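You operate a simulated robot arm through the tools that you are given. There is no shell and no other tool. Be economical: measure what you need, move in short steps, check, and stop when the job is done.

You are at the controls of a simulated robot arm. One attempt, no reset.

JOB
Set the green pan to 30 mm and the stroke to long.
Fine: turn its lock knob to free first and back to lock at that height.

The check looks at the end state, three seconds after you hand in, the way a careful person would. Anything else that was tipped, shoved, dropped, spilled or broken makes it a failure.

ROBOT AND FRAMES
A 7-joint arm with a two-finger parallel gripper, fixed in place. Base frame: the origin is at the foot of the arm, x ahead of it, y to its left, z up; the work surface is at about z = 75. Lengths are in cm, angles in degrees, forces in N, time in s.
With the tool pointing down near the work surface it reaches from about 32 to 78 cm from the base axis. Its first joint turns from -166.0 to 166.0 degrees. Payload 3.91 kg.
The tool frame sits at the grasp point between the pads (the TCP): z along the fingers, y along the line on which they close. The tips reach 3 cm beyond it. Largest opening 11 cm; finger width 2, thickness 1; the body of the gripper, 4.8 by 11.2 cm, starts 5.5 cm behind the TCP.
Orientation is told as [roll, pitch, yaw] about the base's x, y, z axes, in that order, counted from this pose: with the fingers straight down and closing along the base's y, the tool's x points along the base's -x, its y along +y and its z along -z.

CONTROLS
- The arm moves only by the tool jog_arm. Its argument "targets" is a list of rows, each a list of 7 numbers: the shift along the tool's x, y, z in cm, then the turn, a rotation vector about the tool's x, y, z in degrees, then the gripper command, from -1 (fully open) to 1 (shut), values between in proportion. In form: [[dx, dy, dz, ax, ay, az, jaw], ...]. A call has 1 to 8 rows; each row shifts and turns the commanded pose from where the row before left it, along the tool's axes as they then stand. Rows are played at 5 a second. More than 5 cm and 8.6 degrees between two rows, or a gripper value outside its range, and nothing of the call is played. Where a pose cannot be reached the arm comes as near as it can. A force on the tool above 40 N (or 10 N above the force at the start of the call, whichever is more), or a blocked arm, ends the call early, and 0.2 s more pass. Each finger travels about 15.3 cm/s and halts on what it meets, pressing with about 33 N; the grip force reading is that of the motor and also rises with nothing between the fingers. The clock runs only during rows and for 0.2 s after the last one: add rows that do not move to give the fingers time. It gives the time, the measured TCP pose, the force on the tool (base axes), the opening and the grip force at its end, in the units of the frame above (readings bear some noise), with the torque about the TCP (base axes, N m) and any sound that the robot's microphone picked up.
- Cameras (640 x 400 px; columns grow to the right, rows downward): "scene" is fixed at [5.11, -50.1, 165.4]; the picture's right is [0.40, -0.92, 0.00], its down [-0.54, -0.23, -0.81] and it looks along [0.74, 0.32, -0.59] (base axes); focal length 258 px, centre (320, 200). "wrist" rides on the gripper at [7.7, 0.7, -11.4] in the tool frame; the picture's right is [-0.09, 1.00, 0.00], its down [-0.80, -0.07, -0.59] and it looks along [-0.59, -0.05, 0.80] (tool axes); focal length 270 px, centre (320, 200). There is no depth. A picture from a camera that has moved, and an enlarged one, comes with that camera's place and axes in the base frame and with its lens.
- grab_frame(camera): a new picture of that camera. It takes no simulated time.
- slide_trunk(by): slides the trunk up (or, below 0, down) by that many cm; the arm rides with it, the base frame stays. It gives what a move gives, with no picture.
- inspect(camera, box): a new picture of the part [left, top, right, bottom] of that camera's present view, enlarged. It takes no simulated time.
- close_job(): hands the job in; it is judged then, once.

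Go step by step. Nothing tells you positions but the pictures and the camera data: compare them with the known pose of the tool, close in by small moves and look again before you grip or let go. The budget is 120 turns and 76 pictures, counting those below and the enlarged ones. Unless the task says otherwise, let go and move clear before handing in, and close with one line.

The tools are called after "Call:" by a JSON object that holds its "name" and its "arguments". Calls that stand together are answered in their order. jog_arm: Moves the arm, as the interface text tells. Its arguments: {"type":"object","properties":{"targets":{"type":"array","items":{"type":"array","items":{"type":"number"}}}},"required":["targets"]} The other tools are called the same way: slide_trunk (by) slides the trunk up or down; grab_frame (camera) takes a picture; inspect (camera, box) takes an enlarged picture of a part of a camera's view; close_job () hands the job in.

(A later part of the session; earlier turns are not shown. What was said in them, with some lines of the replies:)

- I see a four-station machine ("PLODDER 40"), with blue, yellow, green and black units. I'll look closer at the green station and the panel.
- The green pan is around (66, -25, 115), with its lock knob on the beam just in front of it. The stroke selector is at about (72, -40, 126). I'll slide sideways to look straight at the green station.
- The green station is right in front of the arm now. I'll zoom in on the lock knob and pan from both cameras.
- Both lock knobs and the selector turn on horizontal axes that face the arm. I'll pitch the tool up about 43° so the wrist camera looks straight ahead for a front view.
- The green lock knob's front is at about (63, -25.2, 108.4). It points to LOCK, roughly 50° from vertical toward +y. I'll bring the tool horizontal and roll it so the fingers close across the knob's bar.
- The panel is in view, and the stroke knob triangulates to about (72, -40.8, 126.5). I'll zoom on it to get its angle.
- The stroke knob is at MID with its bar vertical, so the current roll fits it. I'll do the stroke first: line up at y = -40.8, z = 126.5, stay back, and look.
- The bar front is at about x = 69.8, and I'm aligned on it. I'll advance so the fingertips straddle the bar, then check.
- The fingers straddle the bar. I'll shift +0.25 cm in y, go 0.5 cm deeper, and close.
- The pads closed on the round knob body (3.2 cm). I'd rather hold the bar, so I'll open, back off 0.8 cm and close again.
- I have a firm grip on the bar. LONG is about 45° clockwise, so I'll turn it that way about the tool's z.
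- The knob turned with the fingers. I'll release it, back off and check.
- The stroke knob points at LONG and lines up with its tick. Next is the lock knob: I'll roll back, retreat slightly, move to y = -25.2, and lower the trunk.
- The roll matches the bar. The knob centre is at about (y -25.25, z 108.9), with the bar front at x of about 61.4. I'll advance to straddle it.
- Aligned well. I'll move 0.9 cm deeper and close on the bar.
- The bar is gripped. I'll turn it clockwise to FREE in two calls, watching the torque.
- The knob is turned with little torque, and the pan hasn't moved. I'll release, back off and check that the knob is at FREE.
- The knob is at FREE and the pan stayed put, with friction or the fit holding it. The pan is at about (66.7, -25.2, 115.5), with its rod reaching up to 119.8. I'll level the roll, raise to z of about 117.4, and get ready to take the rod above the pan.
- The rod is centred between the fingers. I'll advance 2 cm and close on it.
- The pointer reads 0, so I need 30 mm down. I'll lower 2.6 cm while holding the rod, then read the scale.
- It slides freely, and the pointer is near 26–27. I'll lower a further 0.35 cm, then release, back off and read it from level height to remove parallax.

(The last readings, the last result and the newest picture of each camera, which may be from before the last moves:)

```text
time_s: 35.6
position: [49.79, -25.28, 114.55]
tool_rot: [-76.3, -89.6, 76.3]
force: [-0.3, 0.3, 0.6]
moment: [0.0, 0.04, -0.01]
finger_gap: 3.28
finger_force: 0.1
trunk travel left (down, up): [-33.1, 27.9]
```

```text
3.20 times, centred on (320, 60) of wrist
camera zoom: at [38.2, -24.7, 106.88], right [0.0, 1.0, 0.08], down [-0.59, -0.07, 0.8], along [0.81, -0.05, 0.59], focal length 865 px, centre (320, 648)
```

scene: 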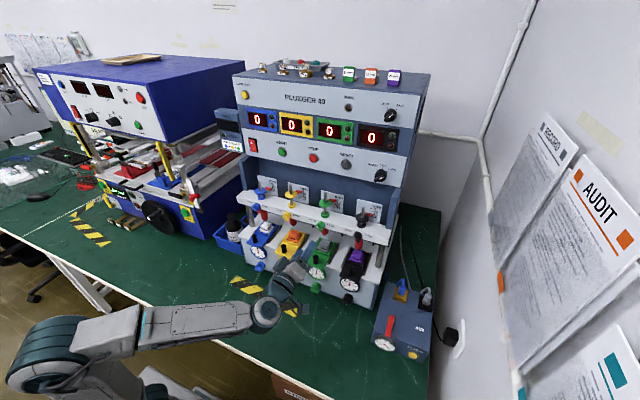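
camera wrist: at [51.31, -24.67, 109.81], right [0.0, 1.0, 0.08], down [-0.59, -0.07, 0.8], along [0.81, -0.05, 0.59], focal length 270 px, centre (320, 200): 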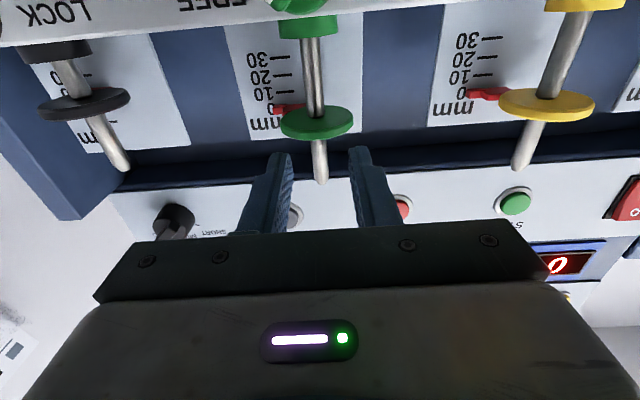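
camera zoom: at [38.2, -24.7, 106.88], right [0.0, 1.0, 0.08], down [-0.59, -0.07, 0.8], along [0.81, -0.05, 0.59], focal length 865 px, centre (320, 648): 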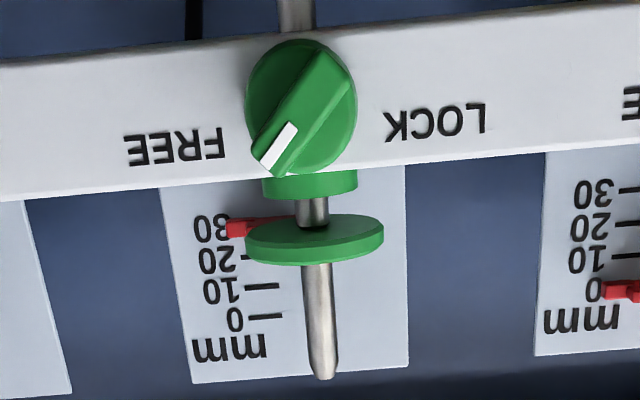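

The scene view reads high and the low wrist view reads about 30, so the truth is near 30–31. I'll tilt and lower so the camera sits level with the pointer for a parallax-free reading.

Call:
{"name": "jog_arm", "arguments": {"targets": [[0, 0, 0, 0, 7.9, 0, 0.4], [0, 0, 0, 0, 7.9, 0, 0.4], [0, 0, 0, 0, 7.9, 0, 0.4], [0, 0, 0, 0, 7.9, 0, 0.4], [0, 0, 0, 0, 7.9, 0, 0.4], [0, 0, 0, 0, 7.9, 0, 0.4], [0, 0, 0, 0, 0, 0, 0.4]]}}

Call:
{"name": "slide_trunk", "arguments": {"by": -5}}

Call:
{"name": "grab_frame", "arguments": {"camera": "wrist"}}

```text
time_s: 37.2
position: [49.85, -25.25, 114.52]
tool_rot: [-0.5, -42.4, 0.2]
force: [0.6, -0.1, -0.1]
moment: [-0.02, 0.02, 0.0]
finger_gap: 3.3
finger_force: 0.1
trunk travel left (down, up): [-33.1, 27.9]
```

```text
time_s: 38.1
position: [49.66, -25.3, 109.49]
tool_rot: [-0.6, -42.5, 0.3]
force: [0.9, -0.2, -0.1]
moment: [0.0, -0.01, 0.0]
finger_gap: 3.33
finger_force: 0.1
trunk travel left (down, up): [-28.1, 32.9]
```

```text
32 pictures are left
camera wrist: at [36.27, -24.63, 112.8], right [0.07, 1.0, 0.05], down [0.19, -0.06, 0.98], along [0.98, -0.05, -0.19], focal length 270 px, centre (320, 200)
```

wrist: 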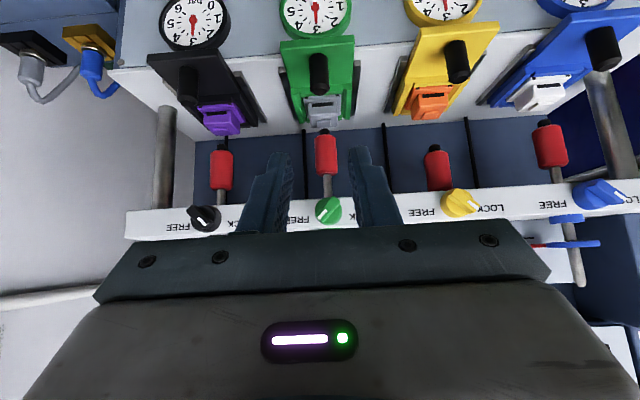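

The gripper hides the pointer from here. I'll pitch up to about -75°, raise, and shift sideways so the camera is level and clear of the pan.

Call:
{"name": "jog_arm", "arguments": {"targets": [[0, -2, 0, 0, -8.1, 0, 0.4], [0, -2, 0, 0, -8.1, 0, 0.4], [0, -2, 0, 0, -8.1, 0, 0.4], [0, 0, 0, 0, -8.1, 0, 0.4], [0, 0, 0, 0, 0, 0, 0.4]]}}

Call:
{"name": "slide_trunk", "arguments": {"by": 7.6}}

Call:
{"name": "inspect", "arguments": {"camera": "wrist", "box": [320, 50, 400, 120]}}

```text
time_s: 39.3
position: [49.73, -31.31, 109.51]
tool_rot: [-1.4, -74.9, 1.4]
force: [0.4, 0.2, 0.0]
moment: [-0.03, -0.01, 0.01]
finger_gap: 3.29
finger_force: 0.1
trunk travel left (down, up): [-28.1, 32.9]
```

```text
time_s: 40.4
position: [49.72, -31.29, 117.13]
tool_rot: [-1.4, -74.9, 1.5]
force: [0.4, -0.2, -0.8]
moment: [-0.01, -0.01, -0.01]
finger_gap: 3.29
finger_force: 0.0
trunk travel left (down, up): [-35.7, 25.3]
```

```text
5.71 times, centred on (360, 85) of wrist
camera zoom: at [36.62, -30.69, 112.79], right [0.02, 1.0, 0.08], down [-0.37, -0.06, 0.93], along [0.93, -0.05, 0.36], focal length 1544 px, centre (91, 857)
```

zoom: 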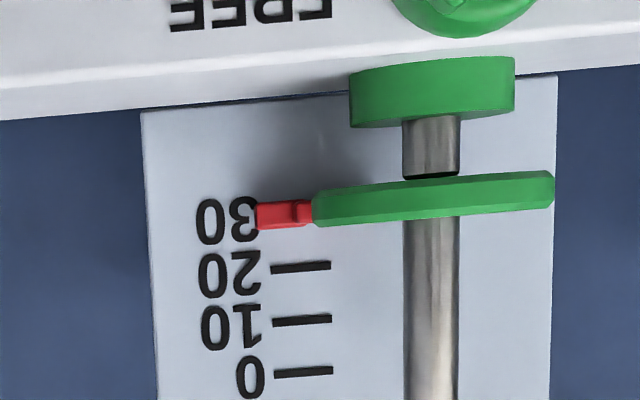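

The level view reads about 29.8 mm, effectively 30. Next I'll relock without touching the pan: level the tool, return to the knob line and set roll to +43°.

Call:
{"name": "jog_arm", "arguments": {"targets": [[0, 3, 0, 0, -7.5, 0, 0.4], [0, 3.05, 0, 0, -7.5, 0, 0.4], [0, 0, 0, 0, 0, 7.2, 0.4], [0, 0, 0, 0, 0, 7.2, 0.4], [0, 0, 0, 0, 0, 7.2, 0.4], [0, 0, 0, 0, 0, 7.2, 0.4], [0, 0, 0, 0, 0, 7.2, 0.4], [0, 0, 0, 0, 0, 7.2, 0.4]]}}

Call:
{"name": "slide_trunk", "arguments": {"by": -8.4}}

Call:
{"name": "inspect", "arguments": {"camera": "wrist", "box": [240, 60, 420, 190]}}

```text
time_s: 42.2
position: [49.62, -25.15, 116.99]
tool_rot: [89.8, -47.1, -89.9]
force: [-0.6, 0.5, -0.5]
moment: [0.0, 0.0, 0.02]
finger_gap: 3.29
finger_force: 0.0
trunk travel left (down, up): [-35.7, 25.3]
```

```text
time_s: 43.4
position: [49.76, -25.11, 108.64]
tool_rot: [89.9, -47.1, -89.9]
force: [0.0, -0.2, -0.7]
moment: [0.03, -0.03, 0.01]
finger_gap: 3.27
finger_force: 0.1
trunk travel left (down, up): [-27.3, 33.7]
```

```text
3.08 times, centred on (330, 125) of wrist
camera zoom: at [38.23, -19.58, 103.63], right [0.0, 0.67, 0.74], down [-0.59, -0.6, 0.54], along [0.8, -0.44, 0.4], focal length 832 px, centre (289, 431)
```

zoom: 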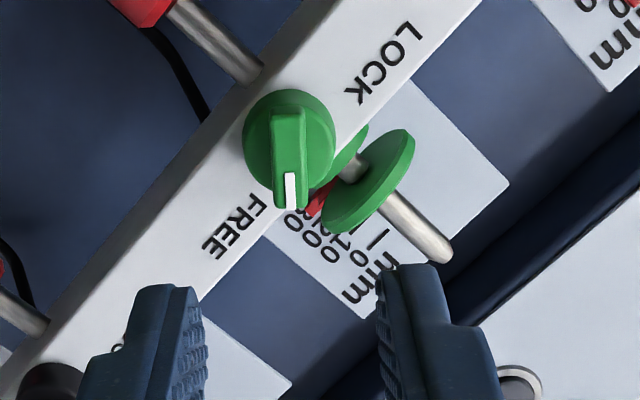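

Aligned again. I'll advance to x of about 58.8 and grip the bar.

Call:
{"name": "jog_arm", "arguments": {"targets": [[0, 0, 4, 0, 0, 0, 0.4], [0, 0, 4, 0, 0, 0, 0.4], [0, 0, 1.05, 0, 0, 0, 0.4], [0, 0, 0, 0, 0, 0, 0.4], [0, 0, 0, 0, 0, 0, 0.7], [0, 0, 0, 0, 0, 0, 0.95], [0, 0, 0, 0, 0, 0, 0.95]]}}

Call:
{"name": "inspect", "arguments": {"camera": "wrist", "box": [220, 60, 420, 230]}}

```text
time_s: 45.0
position: [58.87, -25.27, 108.55]
tool_rot: [89.8, -47.2, -89.9]
force: [0.9, -0.2, 0.2]
moment: [-0.01, -0.13, -0.1]
finger_gap: 0.99
finger_force: 45.0
trunk travel left (down, up): [-27.3, 33.7]
```

```text
2.35 times, centred on (320, 145) of wrist
camera zoom: at [47.35, -19.54, 103.55], right [0.0, 0.67, 0.74], down [-0.59, -0.6, 0.54], along [0.8, -0.44, 0.4], focal length 636 px, centre (320, 329)
```

zoom: 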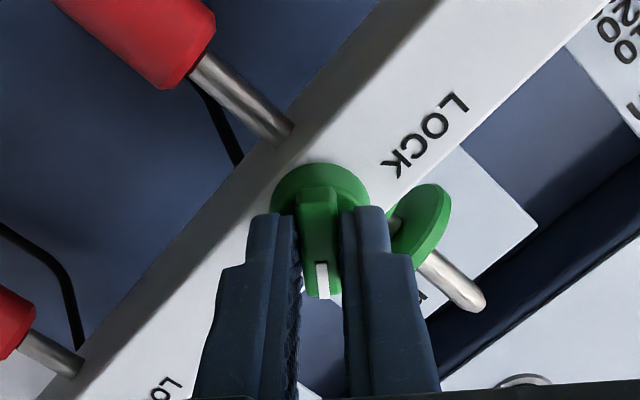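

Gripped cleanly. I'll turn it back to LOCK, about 91° counter-clockwise.

Call:
{"name": "jog_arm", "arguments": {"targets": [[0, 0, 0, 0, 0, -7.6, 0.95], [0, 0, 0, 0, 0, -7.6, 0.95], [0, 0, 0, 0, 0, -7.6, 0.95], [0, 0, 0, 0, 0, -7.6, 0.95], [0, 0, 0, 0, 0, -7.6, 0.95], [0, 0, 0, 0, 0, -7.6, 0.95], [0, 0, 0, 0, 0, 0, 0.95]]}}

Call:
{"name": "jog_arm", "arguments": {"targets": [[0, 0, 0, 0, 0, -7.6, 0.95], [0, 0, 0, 0, 0, -7.6, 0.95], [0, 0, 0, 0, 0, -7.6, 0.95], [0, 0, 0, 0, 0, -7.6, 0.95], [0, 0, 0, 0, 0, -7.6, 0.95], [0, 0, 0, 0, 0, -7.6, 0.95], [0, 0, 0, 0, 0, 0, 0.95]]}}

Call:
{"name": "inspect", "arguments": {"camera": "wrist", "box": [220, 60, 420, 230]}}

```text
time_s: 46.6
position: [58.87, -25.3, 108.75]
tool_rot: [-86.5, -87.1, 86.6]
force: [3.1, -0.2, -3.5]
moment: [-0.01, -0.56, 0.04]
finger_gap: 0.98
finger_force: 45.0
trunk travel left (down, up): [-27.3, 33.7]
```

```text
time_s: 48.2
position: [58.87, -25.21, 108.68]
tool_rot: [-89.9, -41.6, 89.8]
force: [8.8, -3.9, 3.8]
moment: [1.01, 0.04, -0.4]
finger_gap: 1.04
finger_force: 45.1
trunk travel left (down, up): [-27.3, 33.7]
```

```text
2.35 times, centred on (320, 145) of wrist
camera zoom: at [47.33, -30.66, 103.12], right [0.0, 0.73, -0.69], down [-0.59, 0.55, 0.59], along [0.81, 0.41, 0.43], focal length 636 px, centre (320, 329)
```

zoom: 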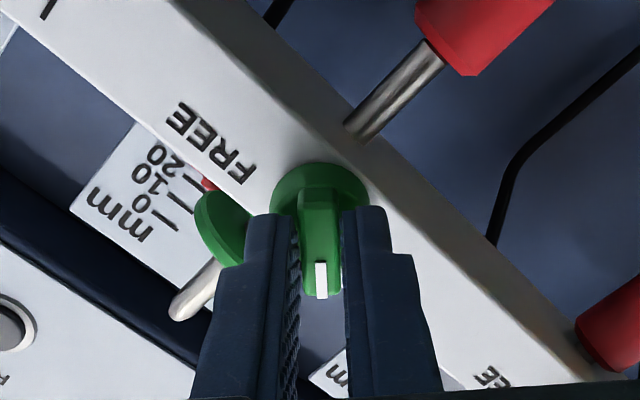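

The knob is against its LOCK stop, where the torque rose to 1 N m. I'll release, back off and check the knob and pan from the level viewpoint.

Call:
{"name": "jog_arm", "arguments": {"targets": [[0, 0, 0, 0, 0, 0, 0.5], [0, 0, 0, 0, 0, 0, 0.4], [0, 0, -3, 0, 0, 0, 0.4], [0, 0, -3, 0, 0, 0, 0.4], [0, 0, -3.1, 0, 0, 0, 0.4], [0, 0, 0, 0, 0, 0, 0.4]]}}

Call:
{"name": "jog_arm", "arguments": {"targets": [[0, 0, 0, 0, 0, 8.1, 0.4], [0, 0, 0, 0, 0, 8.1, 0.4], [0, 0, 0, 0, 0, 8.1, 0.4], [0, 0, 0, 0, 0, 8.1, 0.4], [0, 0, 0, 0, 0, 8.1, 0.4], [0, 0, 0, 0, 0, 8.1, 0.4], [0, -3, 0, 0, 7.5, 0, 0.4], [0, -3, 0, 0, 7.5, 0, 0.4]]}}

Call:
{"name": "slide_trunk", "arguments": {"by": 7.6}}

Call:
{"name": "inspect", "arguments": {"camera": "wrist", "box": [320, 30, 400, 120]}}

Call:
{"name": "inspect", "arguments": {"camera": "scene", "box": [290, 170, 390, 250]}}

```text
time_s: 49.6
position: [49.62, -25.13, 108.63]
tool_rot: [-89.8, -41.5, 89.9]
force: [-0.1, 0.2, -0.3]
moment: [-0.03, -0.02, 0.02]
finger_gap: 3.32
finger_force: 0.1
trunk travel left (down, up): [-27.3, 33.7]
```

```text
time_s: 51.4
position: [49.67, -31.3, 108.78]
tool_rot: [0.9, -74.9, -0.8]
force: [1.0, -0.8, 0.5]
moment: [-0.01, 0.01, 0.01]
finger_gap: 3.32
finger_force: 0.1
trunk travel left (down, up): [-27.3, 33.7]
```

```text
time_s: 52.5
position: [49.66, -31.25, 116.31]
tool_rot: [0.7, -74.9, -0.7]
force: [0.4, 0.0, -0.4]
moment: [0.02, -0.03, -0.02]
finger_gap: 3.31
finger_force: 0.0
trunk travel left (down, up): [-34.9, 26.1]
```

```text
4.44 times, centred on (360, 75) of wrist
camera zoom: at [36.58, -30.61, 111.87], right [0.02, 1.0, 0.09], down [-0.37, -0.07, 0.93], along [0.93, -0.05, 0.36], focal length 1201 px, centre (142, 756)
```

zoom: 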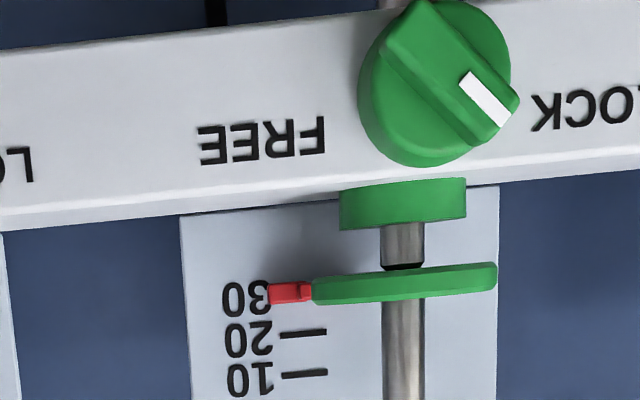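

```text
5.00 times, centred on (340, 210) of scene
camera zoom: at [5.11, -50.1, 165.4], right [0.4, -0.92, 0.0], down [-0.54, -0.23, -0.81], along [0.74, 0.32, -0.59], focal length 1289 px, centre (220, 150)
```

zoom: 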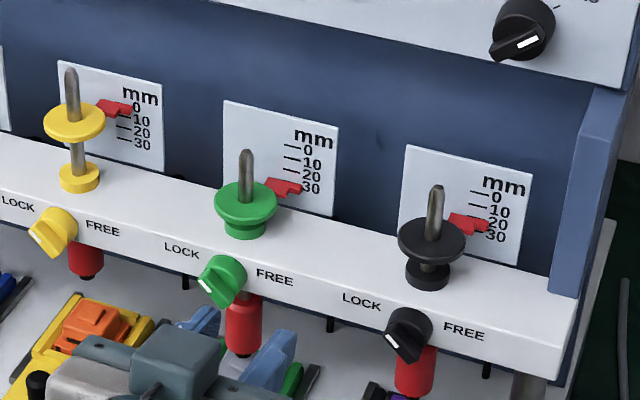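

The pan sits at 30, the green knob matches the other locked knobs, and the stroke is at LONG. I'll back away and take a last look.

Call:
{"name": "jog_arm", "arguments": {"targets": [[0, 0, -4, 0, 0, 0, 0], [0, 0, -4, 0, 0, 0, 0], [0, 0, 0, 0, 0, 0, 0]]}}

Call:
{"name": "grab_frame", "arguments": {"camera": "scene"}}

```text
time_s: 53.4
position: [41.91, -31.26, 118.28]
tool_rot: [0.8, -74.9, -0.7]
force: [-0.9, -0.4, 0.1]
moment: [0.01, 0.01, -0.02]
finger_gap: 5.5
finger_force: 0.0
trunk travel left (down, up): [-34.9, 26.1]
```

```text
25 pictures are left
```

scene: 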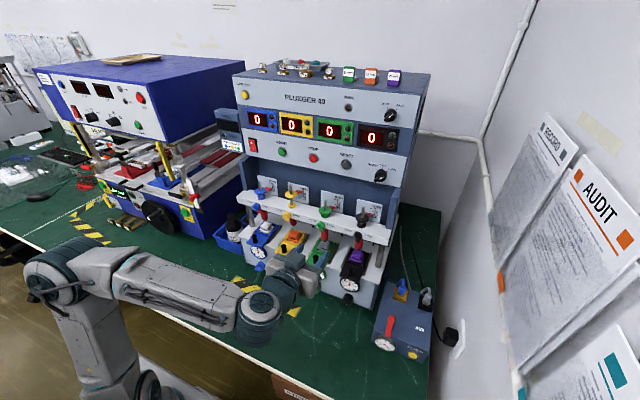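

Everything is in place and the arm is clear, so I'm handing in.

Call:
{"name": "close_job", "arguments": {}}

```text
The job is handed in.
```

The green pan is at 30 mm (the level camera view reads within about half a millimetre), its knob is back at LOCK, the stroke is at LONG, and nothing else was disturbed.
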